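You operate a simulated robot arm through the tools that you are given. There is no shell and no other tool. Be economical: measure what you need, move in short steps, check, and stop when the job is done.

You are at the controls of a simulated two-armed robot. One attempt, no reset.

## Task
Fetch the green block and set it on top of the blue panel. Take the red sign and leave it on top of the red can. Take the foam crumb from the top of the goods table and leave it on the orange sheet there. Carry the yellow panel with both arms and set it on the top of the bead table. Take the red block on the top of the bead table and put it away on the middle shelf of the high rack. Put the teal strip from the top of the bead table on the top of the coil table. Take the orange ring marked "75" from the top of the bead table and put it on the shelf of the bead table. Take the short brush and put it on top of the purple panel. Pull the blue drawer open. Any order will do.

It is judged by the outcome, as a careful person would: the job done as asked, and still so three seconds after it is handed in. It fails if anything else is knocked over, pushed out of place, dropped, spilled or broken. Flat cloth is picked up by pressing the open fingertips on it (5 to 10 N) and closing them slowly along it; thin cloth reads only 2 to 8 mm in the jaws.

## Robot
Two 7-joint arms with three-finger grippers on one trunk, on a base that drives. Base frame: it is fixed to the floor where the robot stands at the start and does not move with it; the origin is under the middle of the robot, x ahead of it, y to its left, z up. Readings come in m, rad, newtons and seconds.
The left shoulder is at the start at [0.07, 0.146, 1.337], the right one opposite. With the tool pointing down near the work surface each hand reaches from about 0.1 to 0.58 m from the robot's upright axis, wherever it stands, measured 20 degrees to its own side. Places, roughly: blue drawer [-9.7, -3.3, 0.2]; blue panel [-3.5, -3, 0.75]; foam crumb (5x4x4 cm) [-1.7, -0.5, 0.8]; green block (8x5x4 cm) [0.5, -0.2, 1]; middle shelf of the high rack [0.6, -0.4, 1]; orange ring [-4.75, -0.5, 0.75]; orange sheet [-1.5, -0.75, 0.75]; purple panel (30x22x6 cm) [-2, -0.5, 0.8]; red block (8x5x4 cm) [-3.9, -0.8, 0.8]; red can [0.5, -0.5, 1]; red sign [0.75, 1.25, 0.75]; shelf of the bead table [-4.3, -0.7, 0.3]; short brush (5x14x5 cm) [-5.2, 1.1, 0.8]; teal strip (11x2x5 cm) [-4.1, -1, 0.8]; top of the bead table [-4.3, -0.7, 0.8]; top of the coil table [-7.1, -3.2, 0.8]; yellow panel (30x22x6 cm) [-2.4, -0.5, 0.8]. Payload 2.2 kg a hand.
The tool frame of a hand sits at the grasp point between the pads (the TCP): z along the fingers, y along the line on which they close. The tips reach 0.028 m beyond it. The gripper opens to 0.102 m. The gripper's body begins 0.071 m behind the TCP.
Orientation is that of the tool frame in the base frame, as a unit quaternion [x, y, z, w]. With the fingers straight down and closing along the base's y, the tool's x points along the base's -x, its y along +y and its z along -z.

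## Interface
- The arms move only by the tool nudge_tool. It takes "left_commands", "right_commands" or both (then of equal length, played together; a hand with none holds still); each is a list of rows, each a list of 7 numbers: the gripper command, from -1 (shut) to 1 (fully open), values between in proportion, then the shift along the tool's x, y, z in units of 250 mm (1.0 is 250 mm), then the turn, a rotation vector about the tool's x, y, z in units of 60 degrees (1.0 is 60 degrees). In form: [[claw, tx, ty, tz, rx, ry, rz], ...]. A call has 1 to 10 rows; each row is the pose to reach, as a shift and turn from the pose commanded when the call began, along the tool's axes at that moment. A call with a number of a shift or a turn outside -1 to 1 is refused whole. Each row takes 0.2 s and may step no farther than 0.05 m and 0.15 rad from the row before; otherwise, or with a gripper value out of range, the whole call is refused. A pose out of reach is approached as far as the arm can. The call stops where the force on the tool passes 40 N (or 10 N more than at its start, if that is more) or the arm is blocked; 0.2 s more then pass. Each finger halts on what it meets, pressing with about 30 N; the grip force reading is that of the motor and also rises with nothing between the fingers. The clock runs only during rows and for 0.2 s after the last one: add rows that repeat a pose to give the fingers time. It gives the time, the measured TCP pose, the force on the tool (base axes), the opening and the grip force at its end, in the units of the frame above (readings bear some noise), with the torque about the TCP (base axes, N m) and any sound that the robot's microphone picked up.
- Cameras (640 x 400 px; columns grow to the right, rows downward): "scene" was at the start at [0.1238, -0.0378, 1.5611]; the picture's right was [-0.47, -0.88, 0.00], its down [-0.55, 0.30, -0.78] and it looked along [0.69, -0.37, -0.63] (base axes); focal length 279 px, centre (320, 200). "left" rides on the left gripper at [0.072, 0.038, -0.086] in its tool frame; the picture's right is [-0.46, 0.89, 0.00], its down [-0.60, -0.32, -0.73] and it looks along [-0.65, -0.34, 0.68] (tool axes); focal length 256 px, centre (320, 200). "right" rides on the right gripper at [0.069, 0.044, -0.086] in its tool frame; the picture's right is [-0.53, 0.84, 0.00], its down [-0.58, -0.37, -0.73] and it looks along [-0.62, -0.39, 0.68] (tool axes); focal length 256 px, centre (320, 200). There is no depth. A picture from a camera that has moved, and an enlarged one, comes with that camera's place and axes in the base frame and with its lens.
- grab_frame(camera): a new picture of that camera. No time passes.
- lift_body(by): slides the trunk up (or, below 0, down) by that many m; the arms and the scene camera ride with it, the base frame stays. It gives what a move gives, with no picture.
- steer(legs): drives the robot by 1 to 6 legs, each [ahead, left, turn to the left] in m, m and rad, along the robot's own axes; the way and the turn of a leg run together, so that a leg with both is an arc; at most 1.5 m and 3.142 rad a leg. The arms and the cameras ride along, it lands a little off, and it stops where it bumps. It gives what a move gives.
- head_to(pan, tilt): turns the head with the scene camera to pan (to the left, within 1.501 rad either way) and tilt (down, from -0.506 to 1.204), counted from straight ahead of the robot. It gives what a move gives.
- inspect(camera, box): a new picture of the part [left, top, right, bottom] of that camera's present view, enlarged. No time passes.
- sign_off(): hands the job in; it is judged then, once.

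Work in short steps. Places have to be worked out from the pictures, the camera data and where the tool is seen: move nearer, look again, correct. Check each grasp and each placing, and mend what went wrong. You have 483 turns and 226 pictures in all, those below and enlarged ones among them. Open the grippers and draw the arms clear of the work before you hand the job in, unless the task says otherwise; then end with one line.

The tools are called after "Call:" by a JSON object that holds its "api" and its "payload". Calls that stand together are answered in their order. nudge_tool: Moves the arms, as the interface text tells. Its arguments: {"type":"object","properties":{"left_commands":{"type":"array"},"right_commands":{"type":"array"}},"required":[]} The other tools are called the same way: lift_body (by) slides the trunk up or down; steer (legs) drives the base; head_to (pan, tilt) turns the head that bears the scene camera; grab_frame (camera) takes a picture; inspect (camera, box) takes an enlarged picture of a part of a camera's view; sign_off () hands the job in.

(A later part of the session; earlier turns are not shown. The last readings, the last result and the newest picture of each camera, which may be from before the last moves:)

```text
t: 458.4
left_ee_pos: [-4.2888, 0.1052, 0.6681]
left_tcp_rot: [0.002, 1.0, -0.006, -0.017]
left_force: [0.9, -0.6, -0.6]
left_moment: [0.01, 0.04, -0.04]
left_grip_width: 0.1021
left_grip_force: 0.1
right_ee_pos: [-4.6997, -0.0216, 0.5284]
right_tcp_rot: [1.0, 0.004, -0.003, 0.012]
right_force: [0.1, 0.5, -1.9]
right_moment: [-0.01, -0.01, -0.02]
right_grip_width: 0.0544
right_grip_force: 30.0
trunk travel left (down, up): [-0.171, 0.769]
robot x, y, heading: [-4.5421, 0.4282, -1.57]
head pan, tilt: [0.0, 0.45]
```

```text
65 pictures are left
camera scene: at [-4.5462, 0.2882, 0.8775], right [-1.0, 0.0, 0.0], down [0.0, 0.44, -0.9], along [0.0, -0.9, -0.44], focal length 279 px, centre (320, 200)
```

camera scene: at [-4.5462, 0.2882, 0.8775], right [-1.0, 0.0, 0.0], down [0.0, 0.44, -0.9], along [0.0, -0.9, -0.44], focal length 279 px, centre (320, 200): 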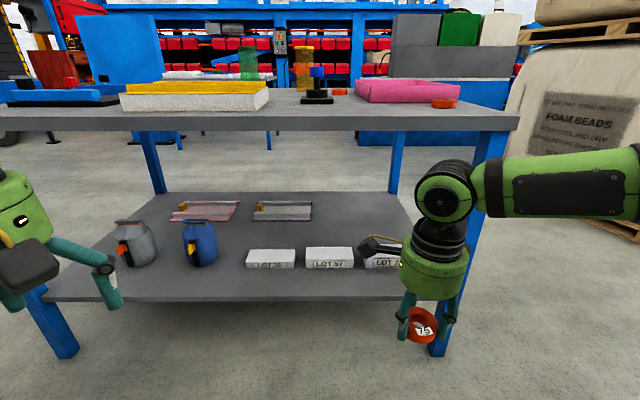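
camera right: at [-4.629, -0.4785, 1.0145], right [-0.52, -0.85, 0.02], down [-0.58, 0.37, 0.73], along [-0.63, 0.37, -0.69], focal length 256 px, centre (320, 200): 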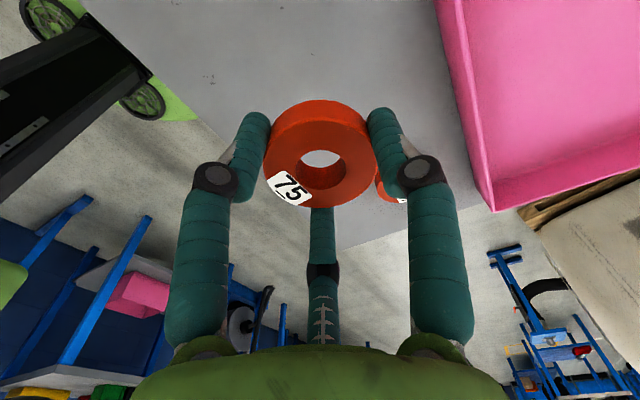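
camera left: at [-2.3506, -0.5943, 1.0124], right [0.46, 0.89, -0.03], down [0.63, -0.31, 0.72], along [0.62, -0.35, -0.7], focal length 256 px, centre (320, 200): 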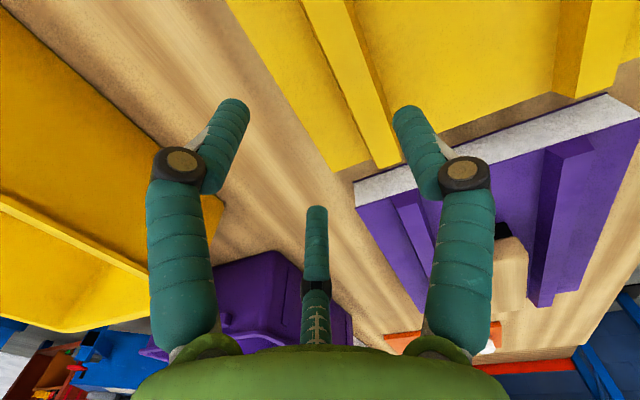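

The shelf is at z≈0.25 with its front edge near y≈−0.33; I'll put the ring in front of the first LOT box. I shift left, tuck the left arm more, and lower.

Call:
{"api": "steer", "payload": {"legs": [[0, 0.3, 0]]}}

Call:
{"api": "nudge_tool", "payload": {"left_commands": [[1, 0, 0.13, 0, 0, 0, 0], [1, 0, 0.26, 0, 0, 0, 0], [1, 0, 0.38, 0, 0, 0, 0], [1, 0, 0.38, 0, 0, 0, 0]]}}

Call:
{"api": "lift_body", "payload": {"by": -0.14}}

Call:
{"api": "nudge_tool", "payload": {"right_commands": [[-1, 0, 0, 0.1, 0, 0, 0], [-1, 0, 0, 0.2, 0, 0, 0], [-1, 0, 0, 0.24, 0, 0, 0], [-1, 0, 0, 0.24, 0, 0, 0]]}}

Call:
{"api": "grab_frame", "payload": {"camera": "scene"}}

```text
t: 460.5
left_ee_pos: [-3.9932, 0.1059, 0.669]
left_tcp_rot: [0.0, 1.0, -0.007, -0.017]
left_force: [-0.9, -0.8, -0.3]
left_moment: [-0.02, 0.03, -0.01]
left_grip_width: 0.1017
left_grip_force: 0.1
right_ee_pos: [-4.4037, -0.0236, 0.5282]
right_tcp_rot: [1.0, 0.006, -0.004, 0.013]
right_force: [0.0, -0.2, 0.0]
right_moment: [-0.01, -0.01, 0.0]
right_grip_width: 0.0544
right_grip_force: 30.0
trunk travel left (down, up): [-0.171, 0.769]
robot x, y, heading: [-4.249, 0.4276, -1.568]
head pan, tilt: [0.0, 0.45]
```

```text
t: 461.5
left_ee_pos: [-3.9912, 0.2013, 0.6678]
left_tcp_rot: [0.001, 1.0, -0.008, -0.017]
left_force: [0.0, 0.3, 0.1]
left_moment: [0.01, 0.02, 0.0]
left_grip_width: 0.1021
left_grip_force: 0.2
right_ee_pos: [-4.4023, -0.0238, 0.5277]
right_tcp_rot: [1.0, 0.006, -0.002, 0.013]
right_force: [0.8, 0.6, -0.8]
right_moment: [-0.01, -0.03, -0.02]
right_grip_width: 0.0544
right_grip_force: 30.4
trunk travel left (down, up): [-0.171, 0.769]
robot x, y, heading: [-4.2478, 0.4307, -1.572]
head pan, tilt: [0.0, 0.45]
```

```text
t: 463.1
left_ee_pos: [-3.9912, 0.2013, 0.5263]
left_tcp_rot: [0.001, 1.0, -0.007, -0.017]
left_force: [-0.1, 0.3, 0.0]
left_moment: [-0.02, -0.03, 0.02]
left_grip_width: 0.102
left_grip_force: 0.1
right_ee_pos: [-4.4021, -0.0245, 0.3876]
right_tcp_rot: [1.0, 0.006, -0.003, 0.011]
right_force: [-0.6, -0.4, -1.4]
right_moment: [0.01, 0.02, -0.03]
right_grip_width: 0.0545
right_grip_force: 30.0
trunk travel left (down, up): [-0.031, 0.909]
robot x, y, heading: [-4.249, 0.4292, -1.573]
head pan, tilt: [0.0, 0.45]
```

```text
t: 464.1
left_ee_pos: [-3.9919, 0.2012, 0.5275]
left_tcp_rot: [0.001, 1.0, -0.007, -0.017]
left_force: [-1.0, 0.6, -0.2]
left_moment: [0.0, 0.03, -0.01]
left_grip_width: 0.1021
left_grip_force: 0.1
right_ee_pos: [-4.4024, -0.0235, 0.3273]
right_tcp_rot: [1.0, 0.005, -0.002, 0.012]
right_force: [-0.5, -0.8, -0.6]
right_moment: [-0.02, 0.04, -0.01]
right_grip_width: 0.0543
right_grip_force: 29.8
trunk travel left (down, up): [-0.031, 0.909]
robot x, y, heading: [-4.2454, 0.4271, -1.572]
head pan, tilt: [0.0, 0.45]
```

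```text
64 pictures are left
camera scene: at [-4.2506, 0.2874, 0.7375], right [-1.0, 0.0, 0.0], down [0.0, 0.44, -0.9], along [0.0, -0.9, -0.44], focal length 279 px, centre (320, 200)
```

scene: 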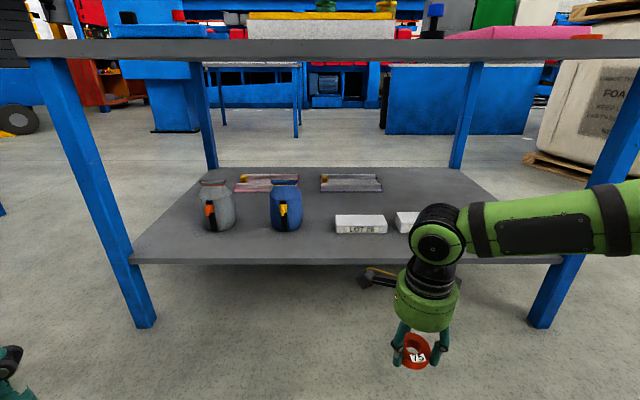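

The underside is at z≈0.735 and my wrist tops out near 0.6, so it fits. I drive forward to bring the ring over the shelf.

Call:
{"api": "steer", "payload": {"legs": [[0.2, 0, 0], [0.155, 0, 0]]}}

Call:
{"api": "grab_frame", "payload": {"camera": "scene"}}

```text
t: 466.8
left_ee_pos: [-3.9914, -0.1539, 0.5274]
left_tcp_rot: [0.0, 1.0, -0.007, -0.016]
left_force: [0.3, -0.2, 0.7]
left_moment: [-0.01, -0.02, 0.01]
left_grip_width: 0.102
left_grip_force: 0.0
right_ee_pos: [-4.4022, -0.3774, 0.3284]
right_tcp_rot: [1.0, 0.006, -0.002, 0.013]
right_force: [0.7, -0.2, 0.1]
right_moment: [0.02, 0.01, -0.05]
right_grip_width: 0.0545
right_grip_force: 29.9
trunk travel left (down, up): [-0.031, 0.909]
robot x, y, heading: [-4.2489, 0.0698, -1.572]
head pan, tilt: [0.0, 0.45]
```

```text
63 pictures are left
camera scene: at [-4.2505, -0.0668, 0.7375], right [-1.0, 0.0, 0.0], down [0.0, 0.44, -0.9], along [0.0, -0.9, -0.44], focal length 279 px, centre (320, 200)
```

scene: 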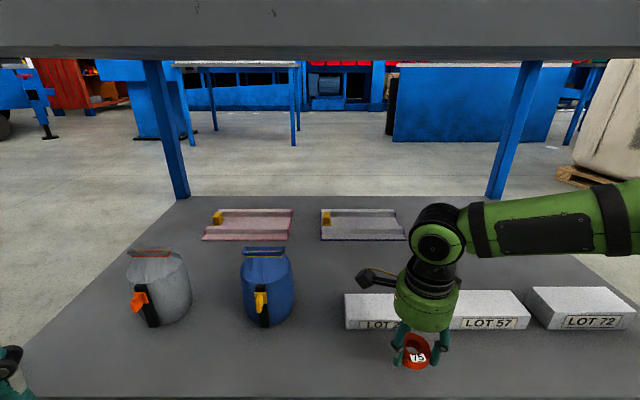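

I move 2 cm further in and lower towards the shelf.

Call:
{"api": "nudge_tool", "payload": {"right_commands": [[-1, 0, 0.08, 0, 0, 0, 0], [-1, 0, 0.08, 0.05, 0, 0, 0], [-1, 0, 0.08, 0.1, 0, 0, 0], [-1, 0, 0.08, 0.13, 0, 0, 0], [-1, 0, 0.08, 0.13, 0, 0, 0]]}}

Call:
{"api": "inspect", "payload": {"camera": "scene", "box": [330, 260, 520, 400]}}

```text
t: 467.9
left_ee_pos: [-3.9904, -0.1529, 0.5272]
left_tcp_rot: [0.0, 1.0, -0.006, -0.016]
left_force: [0.8, -0.1, -0.7]
left_moment: [0.03, 0.02, -0.01]
left_grip_width: 0.102
left_grip_force: 0.1
right_ee_pos: [-4.4024, -0.3997, 0.2982]
right_tcp_rot: [1.0, 0.007, -0.002, 0.013]
right_force: [-0.1, 0.3, -0.8]
right_moment: [0.02, 0.01, 0.0]
right_grip_width: 0.0543
right_grip_force: 29.8
trunk travel left (down, up): [-0.031, 0.909]
robot x, y, heading: [-4.2489, 0.0697, -1.571]
head pan, tilt: [0.0, 0.45]
```

```text
2.86 times, centred on (425, 330) of scene
camera zoom: at [-4.2505, -0.0668, 0.7375], right [-1.0, 0.0, 0.0], down [0.0, 0.44, -0.9], along [0.0, -0.9, -0.44], focal length 798 px, centre (20, -171)
```

zoom: 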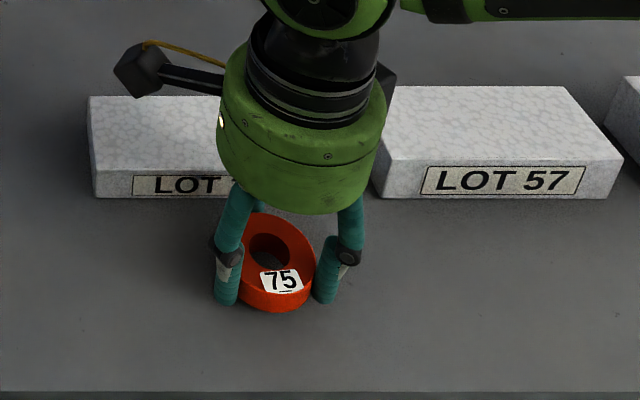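

Good position: 4 cm behind the edge and clear of the boxes. I lower to contact.

Call:
{"api": "nudge_tool", "payload": {"right_commands": [[-1, 0, 0, 0.015, 0, 0, 0], [-1, 0, 0, 0.03, 0, 0, 0], [-1, 0, 0, 0.045, 0, 0, 0], [-1, 0, 0, 0.045, 0, 0, 0]]}}

```text
t: 468.9
left_ee_pos: [-3.9914, -0.1525, 0.5271]
left_tcp_rot: [0.0, 1.0, -0.008, -0.017]
left_force: [0.6, 0.5, 0.0]
left_moment: [0.01, 0.03, -0.01]
left_grip_width: 0.1023
left_grip_force: 0.0
right_ee_pos: [-4.4019, -0.3996, 0.2868]
right_tcp_rot: [1.0, 0.007, -0.003, 0.013]
right_force: [-3.0, 3.2, 15.3]
right_moment: [0.52, -0.03, 0.1]
right_grip_width: 0.0545
right_grip_force: 30.2
trunk travel left (down, up): [-0.031, 0.909]
robot x, y, heading: [-4.2483, 0.0724, -1.572]
head pan, tilt: [0.0, 0.45]
```

Contact. I open just enough to free the ring and rise.

Call:
{"api": "nudge_tool", "payload": {"right_commands": [[0.1, 0, 0, 0, 0, 0, 0], [0.2, 0, 0, 0, 0, 0, 0], [0.35, 0, 0, 0, 0, 0, 0], [0.35, 0, 0, 0, 0, 0, 0], [0.35, 0, 0, -0.06, 0, 0, 0], [0.35, 0, 0, -0.15, 0, 0, 0], [0.35, 0, 0, -0.26, 0, 0, 0], [0.35, 0, 0, -0.26, 0, 0, 0]]}}

Call:
{"api": "inspect", "payload": {"camera": "scene", "box": [330, 260, 520, 400]}}

```text
t: 470.8
left_ee_pos: [-3.9919, -0.1523, 0.5268]
left_tcp_rot: [0.0, 1.0, -0.008, -0.016]
left_force: [-0.4, -0.6, 0.0]
left_moment: [0.01, 0.0, 0.02]
left_grip_width: 0.102
left_grip_force: 0.1
right_ee_pos: [-4.4006, -0.3988, 0.3495]
right_tcp_rot: [1.0, 0.007, -0.002, 0.013]
right_force: [-0.1, 0.3, 0.2]
right_moment: [-0.01, -0.02, 0.03]
right_grip_width: 0.0689
right_grip_force: 0.1
trunk travel left (down, up): [-0.031, 0.909]
robot x, y, heading: [-4.2464, 0.07, -1.574]
head pan, tilt: [0.0, 0.45]
```

```text
2.86 times, centred on (425, 330) of scene
camera zoom: at [-4.2504, -0.0667, 0.7375], right [-1.0, 0.0, 0.0], down [0.0, 0.44, -0.9], along [0.0, -0.9, -0.44], focal length 798 px, centre (20, -171)
```

zoom: 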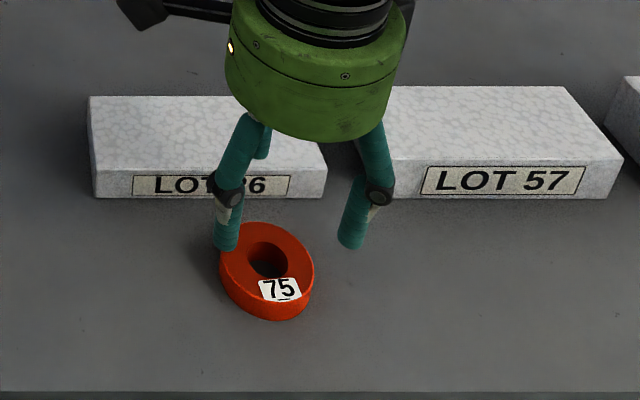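

The ring is flat on the shelf. I back out, raise the trunk, and drive round to the east side of the bead table for the red block.

Call:
{"api": "steer", "payload": {"legs": [[-0.4, 0, 0]]}}

Call:
{"api": "lift_body", "payload": {"by": 0.5}}

Call:
{"api": "steer", "payload": {"legs": [[0, 0.95, 0], [0, 0, -1.565], [0, 1.15, 0]]}}

Call:
{"api": "head_to", "payload": {"pan": 0.1, "tilt": 0.7}}

Call:
{"api": "grab_frame", "payload": {"camera": "scene"}}

```text
t: 473.2
left_ee_pos: [-3.9917, 0.2503, 0.5272]
left_tcp_rot: [-0.005, 1.0, -0.007, -0.016]
left_force: [0.0, 0.2, -0.4]
left_moment: [0.03, 0.0, 0.02]
left_grip_width: 0.1019
left_grip_force: 0.0
right_ee_pos: [-4.3981, -0.0004, 0.3499]
right_tcp_rot: [1.0, 0.011, -0.002, 0.013]
right_force: [-0.2, 0.7, 0.5]
right_moment: [0.02, -0.04, 0.01]
right_grip_width: 0.0689
right_grip_force: 0.1
trunk travel left (down, up): [-0.031, 0.909]
robot x, y, heading: [-4.2513, 0.4741, -1.56]
head pan, tilt: [0.0, 0.45]
```

```text
refused: 0.5 is not a number from -0.4 to 0.4
```

```text
t: 486.0
left_ee_pos: [-3.4157, -0.6456, 0.5276]
left_tcp_rot: [0.683, 0.73, 0.006, -0.016]
left_force: [-0.5, 0.9, 0.0]
left_moment: [0.0, -0.02, -0.02]
left_grip_width: 0.1021
left_grip_force: 0.1
right_ee_pos: [-3.6958, -0.2421, 0.3492]
right_tcp_rot: [0.721, -0.692, -0.016, 0.005]
right_force: [-1.1, -0.1, 0.1]
right_moment: [-0.04, -0.03, -0.01]
right_grip_width: 0.0685
right_grip_force: 0.1
trunk travel left (down, up): [-0.031, 0.909]
robot x, y, heading: [-3.207, -0.3713, -3.075]
head pan, tilt: [0.0, 0.45]
stopped in leg 3: the force on the tool passed its limit at 81 N (the readings are from after the stop); the commanded pose is now the measured one
```

```text
t: 486.8
left_ee_pos: [-3.4151, -0.645, 0.5269]
left_tcp_rot: [0.683, 0.73, 0.007, -0.017]
left_force: [0.5, 1.3, 0.6]
left_moment: [0.02, 0.03, 0.0]
left_grip_width: 0.102
left_grip_force: 0.0
right_ee_pos: [-3.6943, -0.2422, 0.3483]
right_tcp_rot: [0.721, -0.693, -0.016, 0.005]
right_force: [0.1, 0.4, 0.9]
right_moment: [-0.03, -0.02, -0.03]
right_grip_width: 0.0689
right_grip_force: 0.1
trunk travel left (down, up): [-0.031, 0.909]
robot x, y, heading: [-3.2054, -0.371, -3.074]
head pan, tilt: [0.099, 0.7]
```

```text
60 pictures are left
camera scene: at [-3.3441, -0.3887, 0.7154], right [-0.17, 0.99, 0.0], down [0.63, 0.11, -0.77], along [-0.75, -0.13, -0.64], focal length 279 px, centre (320, 200)
```

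scene: 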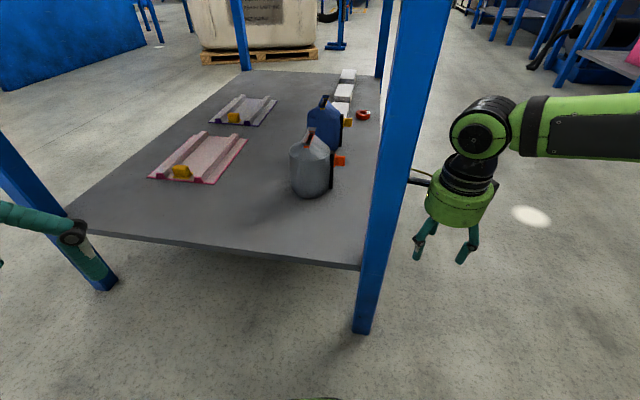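

The trunk lift had been refused, so the low right hand bumped the table leg. I back off immediately, raise the trunk properly, and inspect the table.

Call:
{"api": "steer", "payload": {"legs": [[0, -0.3, 0]]}}

Call:
{"api": "lift_body", "payload": {"by": 0.4}}

Call:
{"api": "lift_body", "payload": {"by": 0.14}}

Call:
{"api": "grab_frame", "payload": {"camera": "scene"}}

```text
t: 488.8
left_ee_pos: [-3.437, -0.3552, 0.5266]
left_tcp_rot: [0.686, 0.727, 0.007, -0.017]
left_force: [0.1, -0.2, -0.2]
left_moment: [-0.04, -0.03, 0.0]
left_grip_width: 0.1019
left_grip_force: 0.1
right_ee_pos: [-3.7114, 0.0495, 0.3501]
right_tcp_rot: [0.718, -0.696, -0.016, 0.004]
right_force: [0.8, -0.5, 0.2]
right_moment: [0.05, 0.0, 0.02]
right_grip_width: 0.069
right_grip_force: 0.0
trunk travel left (down, up): [-0.031, 0.909]
robot x, y, heading: [-3.2281, -0.0829, -3.085]
head pan, tilt: [0.099, 0.7]
```

```text
t: 492.6
left_ee_pos: [-3.4367, -0.3558, 0.9265]
left_tcp_rot: [0.685, 0.728, 0.006, -0.017]
left_force: [-0.2, -0.3, 0.4]
left_moment: [0.01, 0.02, 0.01]
left_grip_width: 0.1019
left_grip_force: 0.0
right_ee_pos: [-3.7125, 0.0502, 0.7496]
right_tcp_rot: [0.719, -0.695, -0.015, 0.005]
right_force: [0.6, 0.3, 0.0]
right_moment: [-0.03, 0.05, 0.01]
right_grip_width: 0.0687
right_grip_force: 0.1
trunk travel left (down, up): [-0.431, 0.509]
robot x, y, heading: [-3.2287, -0.088, -3.077]
head pan, tilt: [0.099, 0.7]
```

```text
t: 494.3
left_ee_pos: [-3.4373, -0.3563, 1.0684]
left_tcp_rot: [0.685, 0.728, 0.006, -0.017]
left_force: [0.0, 0.0, -0.3]
left_moment: [0.0, 0.0, 0.02]
left_grip_width: 0.1021
left_grip_force: 0.0
right_ee_pos: [-3.7123, 0.0496, 0.8881]
right_tcp_rot: [0.718, -0.696, -0.015, 0.005]
right_force: [-1.0, 0.3, 0.5]
right_moment: [-0.01, -0.01, 0.03]
right_grip_width: 0.069
right_grip_force: 0.0
trunk travel left (down, up): [-0.571, 0.369]
robot x, y, heading: [-3.2265, -0.086, -3.079]
head pan, tilt: [0.099, 0.7]
```

```text
59 pictures are left
camera scene: at [-3.3628, -0.0994, 1.2553], right [-0.16, 0.99, 0.0], down [0.64, 0.1, -0.76], along [-0.76, -0.12, -0.64], focal length 279 px, centre (320, 200)
```

scene: 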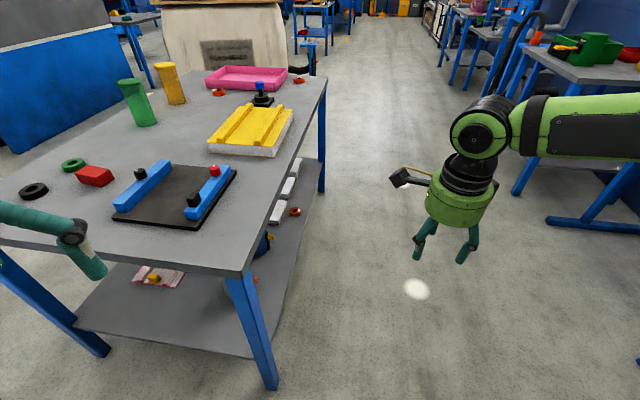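

Everything is still upright and the table hasn't moved. I retract and raise the right hand, then strafe south along the table's east side.

Call:
{"api": "nudge_tool", "payload": {"right_commands": [[0.5, 0, -0.1, -0.1, 0, 0, 0], [0.5, 0, -0.22, -0.2, 0, 0, 0], [0.5, 0, -0.34, -0.3, 0, 0, 0], [0.5, 0, -0.46, -0.4, 0, 0, 0], [0.5, 0, -0.58, -0.5, 0, 0, 0], [0.5, 0, -0.7, -0.5, 0, 0, 0]]}}

Call:
{"api": "steer", "payload": {"legs": [[0, 0, -0.062], [0, 0.62, 0], [0.11, 0, 0]]}}

Call:
{"api": "head_to", "payload": {"pan": 0, "tilt": 0.8}}

Call:
{"api": "grab_frame", "payload": {"camera": "scene"}}

```text
t: 495.7
left_ee_pos: [-3.4363, -0.3556, 1.067]
left_tcp_rot: [0.686, 0.728, 0.006, -0.018]
left_force: [0.3, 0.5, 0.3]
left_moment: [-0.03, 0.01, 0.05]
left_grip_width: 0.1016
left_grip_force: 0.1
right_ee_pos: [-3.5324, 0.0561, 1.0083]
right_tcp_rot: [0.718, -0.695, -0.016, 0.004]
right_force: [0.8, -0.1, 0.5]
right_moment: [0.01, 0.07, 0.01]
right_grip_width: 0.0763
right_grip_force: 0.2
trunk travel left (down, up): [-0.571, 0.369]
robot x, y, heading: [-3.2265, -0.0867, -3.083]
head pan, tilt: [0.099, 0.7]
```

```text
t: 500.4
left_ee_pos: [-3.5812, -0.9556, 1.0675]
left_tcp_rot: [0.719, 0.695, 0.006, -0.017]
left_force: [0.5, 0.1, -0.3]
left_moment: [0.0, -0.02, 0.02]
left_grip_width: 0.1022
left_grip_force: 0.2
right_ee_pos: [-3.6392, -0.5368, 1.0084]
right_tcp_rot: [-0.685, 0.729, 0.017, -0.005]
right_force: [-0.5, -0.2, 0.5]
right_moment: [0.01, 0.04, -0.04]
right_grip_width: 0.0764
right_grip_force: 0.0
trunk travel left (down, up): [-0.571, 0.369]
robot x, y, heading: [-3.3451, -0.7069, 3.106]
head pan, tilt: [0.099, 0.7]
```

```text
t: 501.1
left_ee_pos: [-3.5831, -0.9557, 1.0674]
left_tcp_rot: [0.719, 0.695, 0.007, -0.017]
left_force: [-0.3, 0.4, 0.0]
left_moment: [-0.01, -0.01, 0.01]
left_grip_width: 0.102
left_grip_force: 0.1
right_ee_pos: [-3.6418, -0.5372, 1.0074]
right_tcp_rot: [-0.685, 0.729, 0.016, -0.004]
right_force: [-0.2, 0.3, 0.3]
right_moment: [0.02, -0.05, 0.01]
right_grip_width: 0.0764
right_grip_force: 0.2
trunk travel left (down, up): [-0.571, 0.369]
robot x, y, heading: [-3.349, -0.7075, 3.109]
head pan, tilt: [0.0, 0.799]
```

```text
58 pictures are left
camera scene: at [-3.4814, -0.6989, 1.2471], right [0.03, 1.0, 0.0], down [0.72, -0.02, -0.7], along [-0.7, 0.02, -0.72], focal length 279 px, centre (320, 200)
```

scene: 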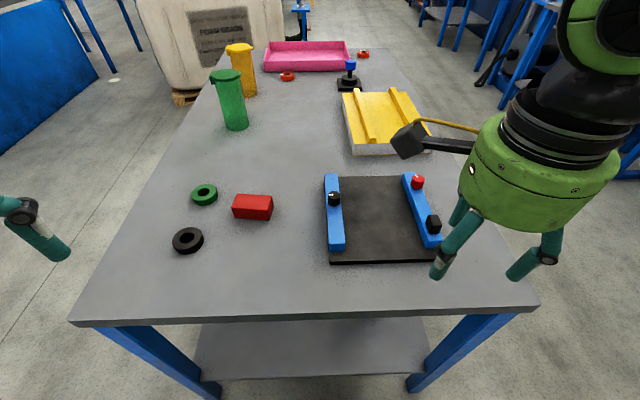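

The red block: about [−3.893, −0.832], long axis along y, with the rings ≥ 5 cm away. I bring the left hand above it.

Call:
{"api": "nudge_tool", "payload": {"left_commands": [[1, 0.07, -0.14, 0, 0, 0, 0], [1, 0.15, -0.28, 0, 0, 0, 0], [1, 0.22, -0.42, 0, 0, 0, 0], [1, 0.3, -0.56, 0.05, 0, 0, 0], [1, 0.37, -0.7, 0.1, 0, 0, 0], [1, 0.452, -0.84, 0.15, 0, 0, 0], [1, 0.452, -0.98, 0.2, 0, 0, 0]]}}

Call:
{"api": "nudge_tool", "payload": {"left_commands": [[0.8, 0, -0.15, 0.1, 0, 0, 0], [0.7, 0, -0.31, 0.2, 0, 0, 0], [0.7, 0, -0.31, 0.35, 0, 0, 0], [0.7, 0, -0.31, 0.45, 0, 0, 0], [0.7, 0, -0.31, 0.45, 0, 0, 0]]}}

Call:
{"api": "grab_frame", "payload": {"camera": "left"}}

```text
t: 502.7
left_ee_pos: [-3.8262, -0.8312, 1.0252]
left_tcp_rot: [0.719, 0.695, 0.007, -0.017]
left_force: [-0.7, 0.1, -0.2]
left_moment: [-0.02, -0.03, -0.02]
left_grip_width: 0.1023
left_grip_force: 0.0
right_ee_pos: [-3.6413, -0.5372, 1.0078]
right_tcp_rot: [-0.685, 0.729, 0.016, -0.003]
right_force: [-0.9, 0.0, 0.1]
right_moment: [0.0, 0.0, -0.01]
right_grip_width: 0.0766
right_grip_force: 0.1
trunk travel left (down, up): [-0.571, 0.369]
robot x, y, heading: [-3.3472, -0.7058, 3.108]
head pan, tilt: [0.0, 0.799]
```

```text
t: 503.9
left_ee_pos: [-3.9022, -0.8243, 0.9123]
left_tcp_rot: [0.719, 0.695, 0.006, -0.017]
left_force: [-0.5, 0.3, 0.4]
left_moment: [-0.02, 0.03, -0.03]
left_grip_width: 0.0867
left_grip_force: 0.2
right_ee_pos: [-3.6399, -0.536, 1.0073]
right_tcp_rot: [-0.684, 0.729, 0.016, -0.005]
right_force: [0.3, 0.3, 0.1]
right_moment: [0.01, -0.01, 0.03]
right_grip_width: 0.0763
right_grip_force: 0.0
trunk travel left (down, up): [-0.571, 0.369]
robot x, y, heading: [-3.3451, -0.7076, 3.107]
head pan, tilt: [0.0, 0.799]
```

```text
57 pictures are left
camera left: at [-3.8617, -0.7577, 1.0001], right [0.87, -0.5, -0.03], down [-0.33, -0.62, 0.72], along [-0.37, -0.61, -0.7], focal length 256 px, centre (320, 200)
```

left: 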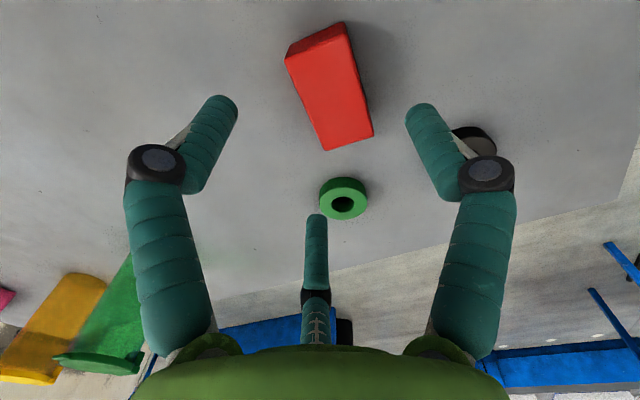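

The block's centre is [−3.900, −0.836], axis 8° off. I align the yaw and descend.

Call:
{"api": "nudge_tool", "payload": {"left_commands": [[0.7, -0.03, -0.015, 0.05, 0, 0, 0.06], [0.7, -0.055, -0.025, 0.15, 0, 0, 0.11], [0.7, -0.055, -0.025, 0.28, 0, 0, 0.11], [0.7, -0.055, -0.025, 0.38, 0, 0, 0.11], [0.7, -0.055, -0.025, 0.43, 0, 0, 0.11], [0.7, -0.055, -0.025, 0.43, 0, 0, 0.11]]}}

Call:
{"api": "grab_frame", "payload": {"camera": "left"}}

```text
t: 505.3
left_ee_pos: [-3.9112, -0.8333, 0.8062]
left_tcp_rot: [0.758, 0.652, 0.006, -0.018]
left_force: [0.2, 0.6, 0.4]
left_moment: [0.0, -0.01, -0.01]
left_grip_width: 0.0868
left_grip_force: 0.0
right_ee_pos: [-3.6414, -0.5361, 1.0071]
right_tcp_rot: [-0.684, 0.729, 0.017, -0.004]
right_force: [-0.1, -0.7, -0.3]
right_moment: [0.03, 0.02, -0.02]
right_grip_width: 0.0767
right_grip_force: 0.0
trunk travel left (down, up): [-0.571, 0.369]
robot x, y, heading: [-3.3483, -0.7084, 3.107]
head pan, tilt: [0.0, 0.799]
```

```text
56 pictures are left
camera left: at [-3.8615, -0.7719, 0.8947], right [0.81, -0.59, -0.03], down [-0.39, -0.57, 0.72], along [-0.44, -0.57, -0.7], focal length 256 px, centre (320, 200)
```

left: 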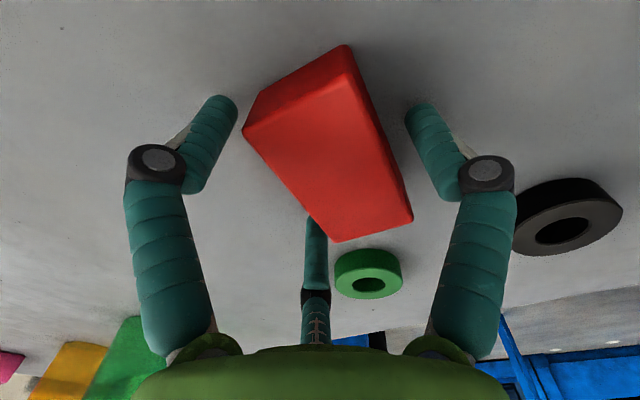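

This looks just like the good grip on the green block. I close and lift.

Call:
{"api": "nudge_tool", "payload": {"left_commands": [[0.5, 0, 0, 0, 0, 0, 0], [0.3, 0, 0, 0, 0, 0, 0], [0.1, 0, 0, 0, 0, 0, 0], [-0.3, 0, 0, 0, 0, 0, 0], [-1, 0, 0, 0, 0, 0, 0], [-1, 0, 0, 0, 0, 0, 0], [-1, 0, 0, 0, 0, 0, 0]]}}

Call:
{"api": "nudge_tool", "payload": {"left_commands": [[-1, 0, 0, -0.06, 0, 0, 0], [-1, 0, 0, -0.12, 0, 0, 0], [-1, 0, 0, -0.22, 0, 0, 0], [-1, 0, 0, -0.35, 0, 0, 0], [-1, 0, 0, -0.5, 0, 0, 0], [-1, 0, 0, -0.65, 0, 0, 0], [-1, 0, 0, -0.65, 0, 0, 0]]}}

Call:
{"api": "grab_frame", "payload": {"camera": "left"}}

```text
t: 506.9
left_ee_pos: [-3.9107, -0.8335, 0.8092]
left_tcp_rot: [0.758, 0.652, 0.005, -0.018]
left_force: [-0.3, -0.5, 3.1]
left_moment: [0.02, -0.1, 0.01]
left_grip_width: 0.063
left_grip_force: 29.8
right_ee_pos: [-3.6403, -0.5368, 1.0079]
right_tcp_rot: [-0.685, 0.729, 0.016, -0.005]
right_force: [-0.7, -0.7, -0.8]
right_moment: [0.04, -0.01, -0.01]
right_grip_width: 0.0765
right_grip_force: 0.0
trunk travel left (down, up): [-0.571, 0.369]
robot x, y, heading: [-3.3502, -0.7076, 3.105]
head pan, tilt: [0.0, 0.799]
```

```text
t: 508.5
left_ee_pos: [-3.9091, -0.8402, 0.9673]
left_tcp_rot: [0.758, 0.652, 0.006, -0.017]
left_force: [-0.4, -0.6, -1.8]
left_moment: [0.01, -0.02, 0.0]
left_grip_width: 0.0631
left_grip_force: 30.2
right_ee_pos: [-3.6414, -0.5364, 1.0078]
right_tcp_rot: [-0.684, 0.729, 0.016, -0.004]
right_force: [0.7, 0.8, -0.2]
right_moment: [-0.02, 0.03, 0.02]
right_grip_width: 0.0764
right_grip_force: 0.1
trunk travel left (down, up): [-0.571, 0.369]
robot x, y, heading: [-3.3499, -0.7044, 3.108]
head pan, tilt: [0.0, 0.799]
```

```text
55 pictures are left
camera left: at [-3.8596, -0.7786, 1.0553], right [0.81, -0.59, -0.03], down [-0.4, -0.57, 0.72], along [-0.44, -0.57, -0.7], focal length 256 px, centre (320, 200)
```

left: 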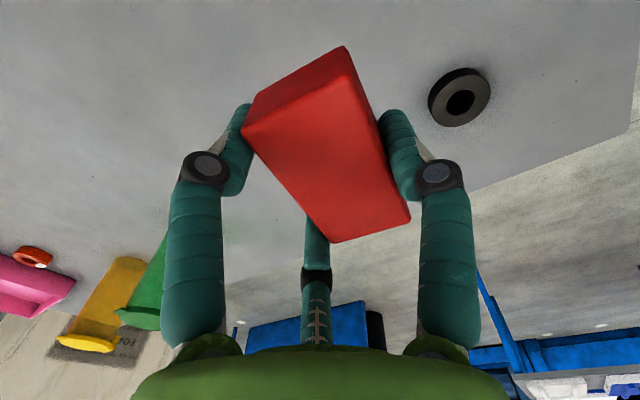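

Held squarely (6.3 cm). I retract, back away, and drive along the aisle to the rack.

Call:
{"api": "nudge_tool", "payload": {"left_commands": [[-1, 0, 0.15, -0.05, 0, 0, 0], [-1, 0, 0.3, -0.1, 0, 0, 0], [-1, 0, 0.45, -0.1, 0, 0, 0], [-1, 0, 0.6, -0.1, 0, 0, 0], [-1, 0, 0.75, -0.1, 0, 0, 0], [-1, 0, 0.75, -0.1, 0, 0, 0]]}}

Call:
{"api": "steer", "payload": {"legs": [[-0.3, 0, 0.03], [0, -0.95, 0], [0, 0, 3.141], [1.3, 0, 0], [1.2, 0, 0]]}}

Call:
{"api": "lift_body", "payload": {"by": 0.18}}

Call:
{"api": "head_to", "payload": {"pan": -0.3, "tilt": 0.3}}

Call:
{"api": "grab_frame", "payload": {"camera": "scene"}}

```text
t: 509.9
left_ee_pos: [-3.723, -0.8722, 0.9881]
left_tcp_rot: [0.758, 0.652, 0.006, -0.016]
left_force: [0.1, -1.2, -1.4]
left_moment: [-0.01, 0.0, -0.02]
left_grip_width: 0.063
left_grip_force: 30.5
right_ee_pos: [-3.642, -0.5373, 1.0075]
right_tcp_rot: [-0.685, 0.729, 0.017, -0.004]
right_force: [0.2, -0.2, -1.1]
right_moment: [0.0, -0.01, -0.01]
right_grip_width: 0.0766
right_grip_force: 0.1
trunk travel left (down, up): [-0.571, 0.369]
robot x, y, heading: [-3.3475, -0.7045, 3.104]
head pan, tilt: [0.0, 0.799]
```

```text
t: 535.5
left_ee_pos: [-0.2229, 0.4805, 0.9889]
left_tcp_rot: [-0.677, 0.736, -0.017, -0.007]
left_force: [0.5, -0.6, -0.7]
left_moment: [-0.01, -0.05, 0.0]
left_grip_width: 0.0632
left_grip_force: 29.7
right_ee_pos: [-0.2835, 0.139, 1.0071]
right_tcp_rot: [0.705, 0.709, 0.005, 0.016]
right_force: [0.4, 0.1, 0.6]
right_moment: [0.0, -0.02, -0.04]
right_grip_width: 0.0765
right_grip_force: 0.0
trunk travel left (down, up): [-0.571, 0.369]
robot x, y, heading: [-0.5868, 0.2892, 0.032]
head pan, tilt: [0.0, 0.799]
```

```text
t: 537.5
left_ee_pos: [-0.2236, 0.4811, 1.1677]
left_tcp_rot: [-0.677, 0.736, -0.017, -0.006]
left_force: [0.6, -0.7, -1.4]
left_moment: [0.02, -0.01, -0.02]
left_grip_width: 0.063
left_grip_force: 30.0
right_ee_pos: [-0.2839, 0.1392, 1.1879]
right_tcp_rot: [0.705, 0.709, 0.004, 0.016]
right_force: [0.6, 0.3, -0.6]
right_moment: [0.01, 0.0, 0.02]
right_grip_width: 0.0764
right_grip_force: 0.0
trunk travel left (down, up): [-0.751, 0.189]
robot x, y, heading: [-0.5884, 0.2902, 0.031]
head pan, tilt: [0.0, 0.799]
```

```text
t: 538.4
left_ee_pos: [-0.2237, 0.4803, 1.1681]
left_tcp_rot: [-0.677, 0.736, -0.017, -0.006]
left_force: [-0.1, 0.6, -1.0]
left_moment: [-0.01, -0.02, -0.01]
left_grip_width: 0.0629
left_grip_force: 30.4
right_ee_pos: [-0.2829, 0.1398, 1.1872]
right_tcp_rot: [0.705, 0.709, 0.004, 0.016]
right_force: [-0.1, -0.8, 0.4]
right_moment: [-0.02, 0.02, 0.03]
right_grip_width: 0.0765
right_grip_force: 0.1
trunk travel left (down, up): [-0.751, 0.189]
robot x, y, heading: [-0.5866, 0.2844, 0.032]
head pan, tilt: [-0.3, 0.3]
```

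```text
54 pictures are left
camera scene: at [-0.4476, 0.2688, 1.4714], right [-0.26, -0.96, 0.0], down [-0.29, 0.08, -0.95], along [0.92, -0.25, -0.3], focal length 279 px, centre (320, 200)
```

scene: 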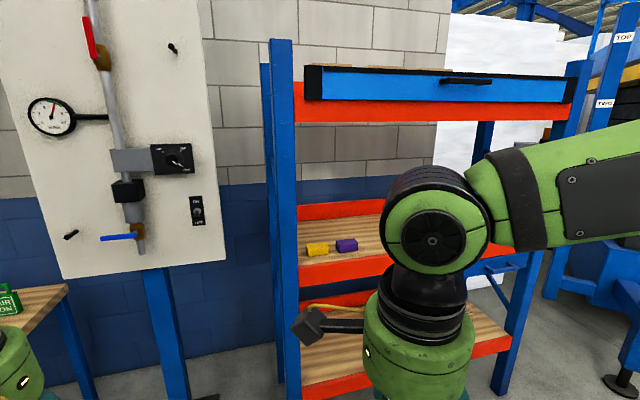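

I strafe to the rack's front and approach.

Call:
{"api": "steer", "payload": {"legs": [[0, 0, -0.032], [0, -0.71, 0], [0.45, 0, 0]]}}

Call:
{"api": "head_to", "payload": {"pan": 0.1, "tilt": 0.5}}

Call:
{"api": "grab_frame", "payload": {"camera": "scene"}}

```text
t: 545.0
left_ee_pos: [0.2204, -0.2451, 1.1683]
left_tcp_rot: [-0.667, 0.745, -0.018, -0.005]
left_force: [0.3, -0.5, -1.0]
left_moment: [0.03, -0.03, 0.02]
left_grip_width: 0.0631
left_grip_force: 30.9
right_ee_pos: [0.1523, -0.5834, 1.1888]
right_tcp_rot: [0.714, 0.7, 0.006, 0.017]
right_force: [-0.2, -0.9, 1.3]
right_moment: [0.01, 0.0, -0.02]
right_grip_width: 0.0764
right_grip_force: 0.1
trunk travel left (down, up): [-0.751, 0.189]
robot x, y, heading: [-0.1494, -0.4269, 0.009]
head pan, tilt: [-0.3, 0.3]
```

```text
t: 545.9
left_ee_pos: [0.2215, -0.2452, 1.168]
left_tcp_rot: [-0.667, 0.745, -0.017, -0.006]
left_force: [0.3, 0.8, -1.5]
left_moment: [0.02, 0.01, -0.01]
left_grip_width: 0.0629
left_grip_force: 29.6
right_ee_pos: [0.1533, -0.5841, 1.1863]
right_tcp_rot: [0.714, 0.7, 0.005, 0.017]
right_force: [-0.3, 0.1, 0.4]
right_moment: [0.0, -0.02, 0.01]
right_grip_width: 0.0765
right_grip_force: 0.0
trunk travel left (down, up): [-0.751, 0.189]
robot x, y, heading: [-0.142, -0.4265, 0.01]
head pan, tilt: [0.099, 0.499]
```

```text
53 pictures are left
camera scene: at [-0.0065, -0.4149, 1.453], right [0.11, -0.99, 0.0], down [-0.48, -0.05, -0.88], along [0.87, 0.09, -0.48], focal length 279 px, centre (320, 200)
```

scene: 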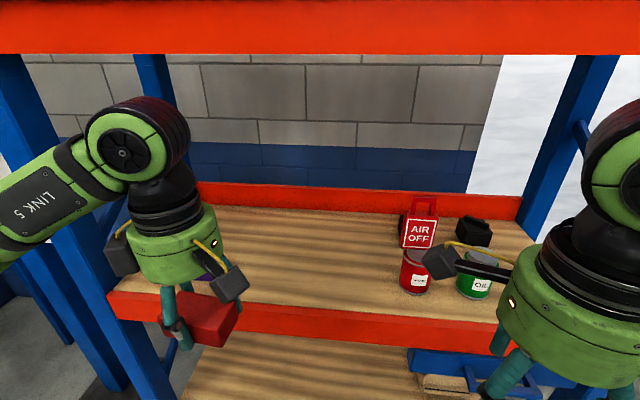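

The sign still stands on the can. I lower the hand to pass under the upper beam, drive in, and move the block above the free spot at [0.47, −0.27].

Call:
{"api": "nudge_tool", "payload": {"left_commands": [[-1, 0, 0, 0.14, 0, 0, -0.05], [-1, 0, 0, 0.28, 0, 0, -0.107], [-1, 0, 0, 0.28, 0, 0, -0.107]]}}

Call:
{"api": "steer", "payload": {"legs": [[0.12, 0, -0.009]]}}

Call:
{"api": "nudge_tool", "payload": {"left_commands": [[-1, 0.03, -0.14, 0, 0, 0, 0], [-1, 0.06, -0.28, 0, 0, 0, 0], [-1, 0.08, -0.42, 0, 0, 0, 0], [-1, 0.1, -0.556, 0, 0, 0, 0], [-1, 0.1, -0.556, 0, 0, 0, 0]]}}

Call:
{"api": "grab_frame", "payload": {"camera": "scene"}}

```text
t: 546.7
left_ee_pos: [0.2195, -0.2443, 1.0987]
left_tcp_rot: [0.708, -0.706, 0.018, 0.006]
left_force: [-0.3, 0.4, -1.8]
left_moment: [-0.01, -0.03, 0.0]
left_grip_width: 0.063
left_grip_force: 30.5
right_ee_pos: [0.1541, -0.5854, 1.187]
right_tcp_rot: [0.714, 0.7, 0.005, 0.017]
right_force: [0.4, 0.0, -0.5]
right_moment: [0.0, 0.0, 0.06]
right_grip_width: 0.0763
right_grip_force: 0.1
trunk travel left (down, up): [-0.751, 0.189]
robot x, y, heading: [-0.1451, -0.4232, 0.008]
head pan, tilt: [0.099, 0.499]
```

```text
t: 547.9
left_ee_pos: [0.3425, -0.2484, 1.1003]
left_tcp_rot: [-0.704, 0.71, -0.018, -0.006]
left_force: [0.8, -0.5, -0.8]
left_moment: [-0.01, -0.03, 0.0]
left_grip_width: 0.063
left_grip_force: 30.2
right_ee_pos: [0.2722, -0.5872, 1.189]
right_tcp_rot: [0.718, 0.696, 0.005, 0.018]
right_force: [-0.6, 1.5, 0.1]
right_moment: [0.01, 0.01, 0.03]
right_grip_width: 0.0766
right_grip_force: 0.0
trunk travel left (down, up): [-0.751, 0.189]
robot x, y, heading: [-0.0227, -0.4236, -0.004]
head pan, tilt: [0.099, 0.499]
```

```text
t: 549.1
left_ee_pos: [0.4825, -0.2746, 1.1035]
left_tcp_rot: [-0.704, 0.71, -0.017, -0.006]
left_force: [0.3, -0.7, -1.3]
left_moment: [-0.01, -0.01, 0.01]
left_grip_width: 0.063
left_grip_force: 30.2
right_ee_pos: [0.2745, -0.5857, 1.1872]
right_tcp_rot: [0.718, 0.696, 0.005, 0.017]
right_force: [-0.7, 0.6, 0.2]
right_moment: [-0.02, -0.02, -0.03]
right_grip_width: 0.0764
right_grip_force: 0.2
trunk travel left (down, up): [-0.751, 0.189]
robot x, y, heading: [-0.0239, -0.4288, -0.003]
head pan, tilt: [0.099, 0.499]
```

```text
52 pictures are left
camera scene: at [0.1151, -0.4158, 1.4531], right [0.1, -1.0, 0.0], down [-0.48, -0.05, -0.88], along [0.87, 0.08, -0.48], focal length 279 px, centre (320, 200)
```

scene: 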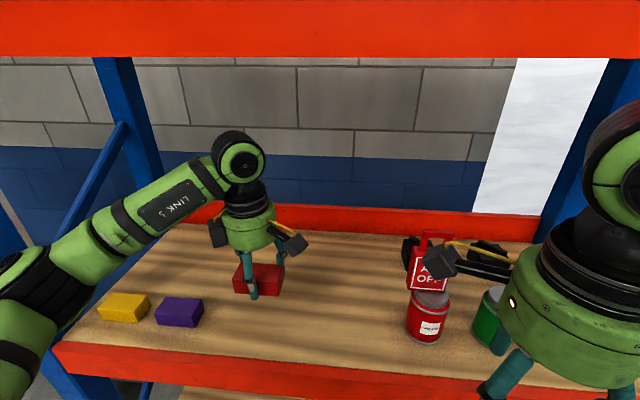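

Well clear of everything. I lower to just above the shelf and then to contact.

Call:
{"api": "nudge_tool", "payload": {"left_commands": [[-1, 0, 0, 0.1, 0, 0, 0], [-1, 0, 0, 0.2, 0, 0, 0], [-1, 0, 0, 0.3, 0, 0, 0], [-1, 0, 0, 0.37, 0, 0, 0], [-1, 0, 0, 0.37, 0, 0, 0]]}}

Call:
{"api": "nudge_tool", "payload": {"left_commands": [[-1, 0, 0, 0.015, 0, 0, 0], [-1, 0, 0, 0.03, 0, 0, 0], [-1, 0, 0, 0.04, 0, 0, 0], [-1, 0, 0, 0.04, 0, 0, 0]]}}

```text
t: 550.3
left_ee_pos: [0.4866, -0.2791, 1.0115]
left_tcp_rot: [-0.704, 0.71, -0.016, -0.007]
left_force: [0.5, 0.7, -0.1]
left_moment: [0.02, 0.0, 0.02]
left_grip_width: 0.0629
left_grip_force: 30.7
right_ee_pos: [0.2738, -0.5877, 1.1874]
right_tcp_rot: [0.717, 0.697, 0.004, 0.017]
right_force: [0.1, 0.3, 0.2]
right_moment: [0.02, 0.04, -0.03]
right_grip_width: 0.0766
right_grip_force: 0.0
trunk travel left (down, up): [-0.751, 0.189]
robot x, y, heading: [-0.0198, -0.4292, -0.005]
head pan, tilt: [0.099, 0.499]
```

```text
t: 551.3
left_ee_pos: [0.4855, -0.2792, 1.0011]
left_tcp_rot: [-0.704, 0.71, -0.017, -0.007]
left_force: [0.0, 0.2, -1.3]
left_moment: [0.0, -0.02, 0.01]
left_grip_width: 0.0629
left_grip_force: 29.7
right_ee_pos: [0.2742, -0.5876, 1.188]
right_tcp_rot: [0.718, 0.695, 0.005, 0.017]
right_force: [1.1, 0.3, 0.5]
right_moment: [0.0, 0.03, -0.02]
right_grip_width: 0.0766
right_grip_force: 0.1
trunk travel left (down, up): [-0.751, 0.189]
robot x, y, heading: [-0.0224, -0.4262, -0.004]
head pan, tilt: [0.099, 0.499]
```

Call:
{"api": "nudge_tool", "payload": {"left_commands": [[-1, 0, 0, 0.012, 0, 0, 0], [-1, 0, 0, 0.024, 0, 0, 0], [-1, 0, 0, 0.032, 0, 0, 0], [-1, 0, 0, 0.032, 0, 0, 0]]}}

```text
t: 552.3
left_ee_pos: [0.4865, -0.2781, 0.9931]
left_tcp_rot: [-0.704, 0.71, -0.017, -0.007]
left_force: [0.0, 0.9, -1.6]
left_moment: [0.0, -0.03, 0.01]
left_grip_width: 0.0628
left_grip_force: 29.7
right_ee_pos: [0.274, -0.5873, 1.1877]
right_tcp_rot: [0.718, 0.696, 0.004, 0.017]
right_force: [-0.2, 0.4, -0.5]
right_moment: [0.02, 0.0, 0.01]
right_grip_width: 0.0766
right_grip_force: 0.0
trunk travel left (down, up): [-0.751, 0.189]
robot x, y, heading: [-0.0215, -0.4255, -0.001]
head pan, tilt: [0.099, 0.499]
```

Call:
{"api": "nudge_tool", "payload": {"left_commands": [[-1, 0, 0, 0.012, 0, 0, 0], [-1, 0, 0, 0.022, 0, 0, 0], [-1, 0, 0, 0.022, 0, 0, 0]]}}

Call:
{"api": "inspect", "payload": {"camera": "scene", "box": [190, 230, 330, 340]}}

```text
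t: 553.1
left_ee_pos: [0.487, -0.2795, 0.9895]
left_tcp_rot: [-0.704, 0.71, -0.017, -0.006]
left_force: [0.9, -0.2, 4.5]
left_moment: [0.18, 0.1, -0.04]
left_grip_width: 0.0628
left_grip_force: 29.9
right_ee_pos: [0.2731, -0.5871, 1.1878]
right_tcp_rot: [0.717, 0.696, 0.005, 0.017]
right_force: [-0.1, 0.4, -0.1]
right_moment: [0.0, -0.03, 0.0]
right_grip_width: 0.0766
right_grip_force: 0.1
trunk travel left (down, up): [-0.751, 0.189]
robot x, y, heading: [-0.0276, -0.4242, -0.011]
head pan, tilt: [0.099, 0.499]
```

```text
3.64 times, centred on (260, 285) of scene
camera zoom: at [0.1154, -0.4165, 1.4532], right [0.1, -1.0, 0.0], down [-0.48, -0.05, -0.88], along [0.87, 0.08, -0.48], focal length 1016 px, centre (538, -109)
```

zoom: 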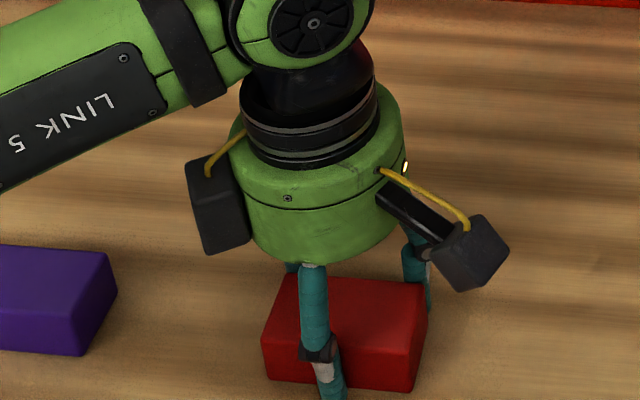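

Contact at 4.5 N. I release, rise, and withdraw.

Call:
{"api": "nudge_tool", "payload": {"left_commands": [[0.35, 0, 0, 0, 0, 0, 0], [0.5, 0, 0, 0, 0, 0, 0], [0.75, 0, 0, 0, 0, 0, 0], [0.75, 0, 0, -0.06, 0, 0, 0], [0.75, 0, 0, -0.2, 0, 0, 0], [0.75, 0, 0, -0.35, 0, 0, 0], [0.75, 0, 0, -0.48, 0, 0, 0], [0.75, 0, 0.15, -0.48, 0, 0, 0], [0.75, 0, 0.3, -0.48, 0, 0, 0]]}}

Call:
{"api": "grab_frame", "payload": {"camera": "scene"}}

```text
t: 555.1
left_ee_pos: [0.4042, -0.2741, 1.1038]
left_tcp_rot: [-0.703, 0.711, -0.017, -0.007]
left_force: [-0.8, -0.5, -0.2]
left_moment: [-0.03, -0.01, -0.04]
left_grip_width: 0.0892
left_grip_force: 0.2
right_ee_pos: [0.2729, -0.586, 1.1881]
right_tcp_rot: [0.718, 0.696, 0.004, 0.017]
right_force: [-0.2, -0.2, 0.1]
right_moment: [0.0, -0.05, 0.03]
right_grip_width: 0.0765
right_grip_force: 0.1
trunk travel left (down, up): [-0.751, 0.189]
robot x, y, heading: [-0.0234, -0.4285, -0.002]
head pan, tilt: [0.099, 0.499]
```

```text
50 pictures are left
camera scene: at [0.1141, -0.4157, 1.4532], right [0.1, -1.0, 0.0], down [-0.48, -0.05, -0.88], along [0.87, 0.08, -0.48], focal length 279 px, centre (320, 200)
```

scene: 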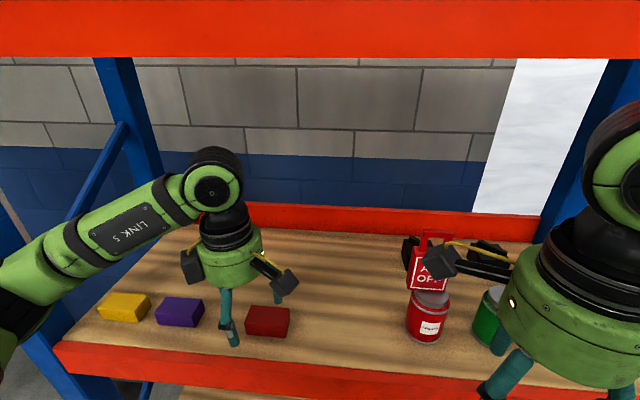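

The red block is on the middle shelf. The last job is the blue drawer far to the west: I back out, turn and drive along the aisle.

Call:
{"api": "steer", "payload": {"legs": [[-0.5, 0, 0], [0, 0.74, 0], [0, 0, 3.141], [1.4, 0, 0], [1.4, 0, 0]]}}

Call:
{"api": "lift_body", "payload": {"by": -0.2}}

Call:
{"api": "head_to", "payload": {"pan": 0, "tilt": 0.25}}

Call:
{"api": "grab_frame", "payload": {"camera": "scene"}}

```text
t: 582.5
left_ee_pos: [-3.7913, -0.0158, 1.1024]
left_tcp_rot: [0.696, 0.718, 0.006, -0.017]
left_force: [1.6, -0.3, -0.2]
left_moment: [0.01, 0.02, -0.01]
left_grip_width: 0.0893
left_grip_force: 0.1
right_ee_pos: [-3.6714, 0.302, 1.1895]
right_tcp_rot: [0.711, -0.703, -0.016, 0.005]
right_force: [-1.2, 0.1, -0.6]
right_moment: [-0.04, 0.01, 0.0]
right_grip_width: 0.0767
right_grip_force: 0.0
trunk travel left (down, up): [-0.751, 0.189]
robot x, y, heading: [-3.3672, 0.1527, -3.102]
head pan, tilt: [0.099, 0.499]
```

```text
t: 584.7
left_ee_pos: [-3.7923, -0.0161, 0.9035]
left_tcp_rot: [0.696, 0.718, 0.006, -0.018]
left_force: [-0.4, -0.4, 1.2]
left_moment: [-0.02, -0.02, 0.0]
left_grip_width: 0.0889
left_grip_force: 0.0
right_ee_pos: [-3.6718, 0.3038, 0.9878]
right_tcp_rot: [0.71, -0.704, -0.018, 0.005]
right_force: [-0.1, -1.3, -0.2]
right_moment: [-0.05, -0.02, 0.02]
right_grip_width: 0.0768
right_grip_force: 0.0
trunk travel left (down, up): [-0.551, 0.389]
robot x, y, heading: [-3.3713, 0.1548, -3.11]
head pan, tilt: [0.099, 0.499]
```

```text
t: 585.5
left_ee_pos: [-3.7932, -0.0159, 0.904]
left_tcp_rot: [0.696, 0.718, 0.007, -0.017]
left_force: [-0.1, -0.2, -0.7]
left_moment: [0.0, 0.03, 0.01]
left_grip_width: 0.0891
left_grip_force: 0.0
right_ee_pos: [-3.6723, 0.3017, 0.9881]
right_tcp_rot: [0.71, -0.704, -0.017, 0.005]
right_force: [1.0, 0.0, -0.6]
right_moment: [0.03, -0.03, 0.0]
right_grip_width: 0.0765
right_grip_force: 0.0
trunk travel left (down, up): [-0.551, 0.389]
robot x, y, heading: [-3.369, 0.157, -3.104]
head pan, tilt: [0.0, 0.25]
```

```text
49 pictures are left
camera scene: at [-3.5137, 0.1513, 1.2761], right [-0.04, 1.0, 0.0], down [0.25, 0.01, -0.97], along [-0.97, -0.04, -0.25], focal length 279 px, centre (320, 200)
```

scene: 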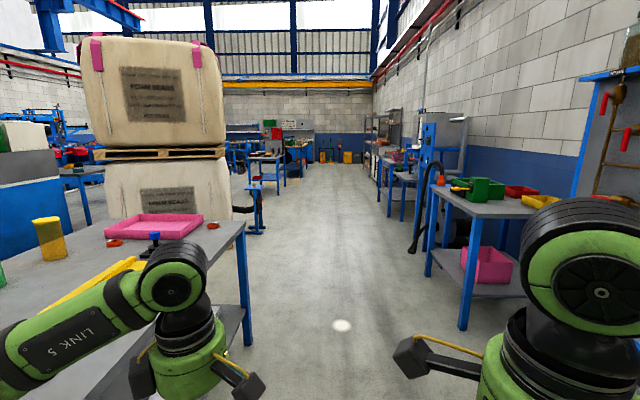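

Call:
{"api": "steer", "payload": {"legs": [[0, 0, -0.038], [1.3, -0.1, 0], [1.3, 0, 0], [1.1, 0, 0]]}}

Call:
{"api": "head_to", "payload": {"pan": 0.6, "tilt": 0.25}}

Call:
{"api": "grab_frame", "payload": {"camera": "scene"}}

```text
t: 603.7
left_ee_pos: [-7.479, 0.1811, 0.9026]
left_tcp_rot: [0.713, 0.701, 0.007, -0.016]
left_force: [0.3, 0.4, 0.2]
left_moment: [0.01, 0.0, -0.01]
left_grip_width: 0.0893
left_grip_force: 0.1
right_ee_pos: [-7.3424, 0.492, 0.9872]
right_tcp_rot: [-0.693, 0.721, 0.017, -0.005]
right_force: [0.6, 0.2, -0.9]
right_moment: [0.0, 0.02, -0.05]
right_grip_width: 0.0765
right_grip_force: 0.0
trunk travel left (down, up): [-0.551, 0.389]
robot x, y, heading: [-7.0456, 0.3275, 3.128]
head pan, tilt: [0.0, 0.25]
```

```text
t: 604.7
left_ee_pos: [-7.4781, 0.1799, 0.9031]
left_tcp_rot: [0.713, 0.701, 0.007, -0.016]
left_force: [-0.9, -0.2, 0.2]
left_moment: [0.0, 0.0, 0.01]
left_grip_width: 0.0895
left_grip_force: 0.1
right_ee_pos: [-7.3409, 0.4919, 0.9875]
right_tcp_rot: [-0.693, 0.721, 0.017, -0.005]
right_force: [-0.2, -0.8, -0.4]
right_moment: [0.03, 0.03, 0.03]
right_grip_width: 0.0764
right_grip_force: 0.0
trunk travel left (down, up): [-0.551, 0.389]
robot x, y, heading: [-7.047, 0.3306, 3.132]
head pan, tilt: [0.6, 0.25]
```

```text
48 pictures are left
camera scene: at [-7.1762, 0.2805, 1.2762], right [-0.55, 0.83, 0.0], down [0.21, 0.14, -0.97], along [-0.81, -0.54, -0.25], focal length 279 px, centre (320, 200)
```

scene: 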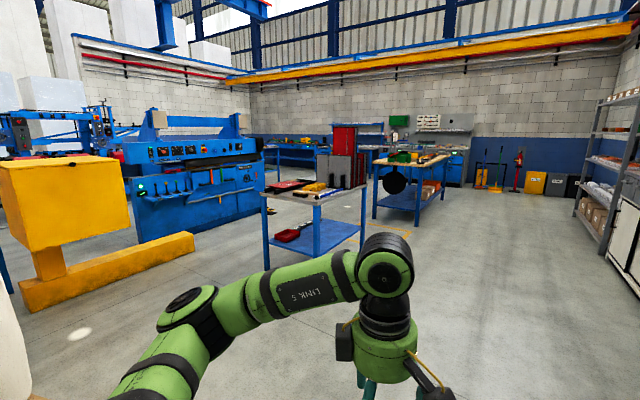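

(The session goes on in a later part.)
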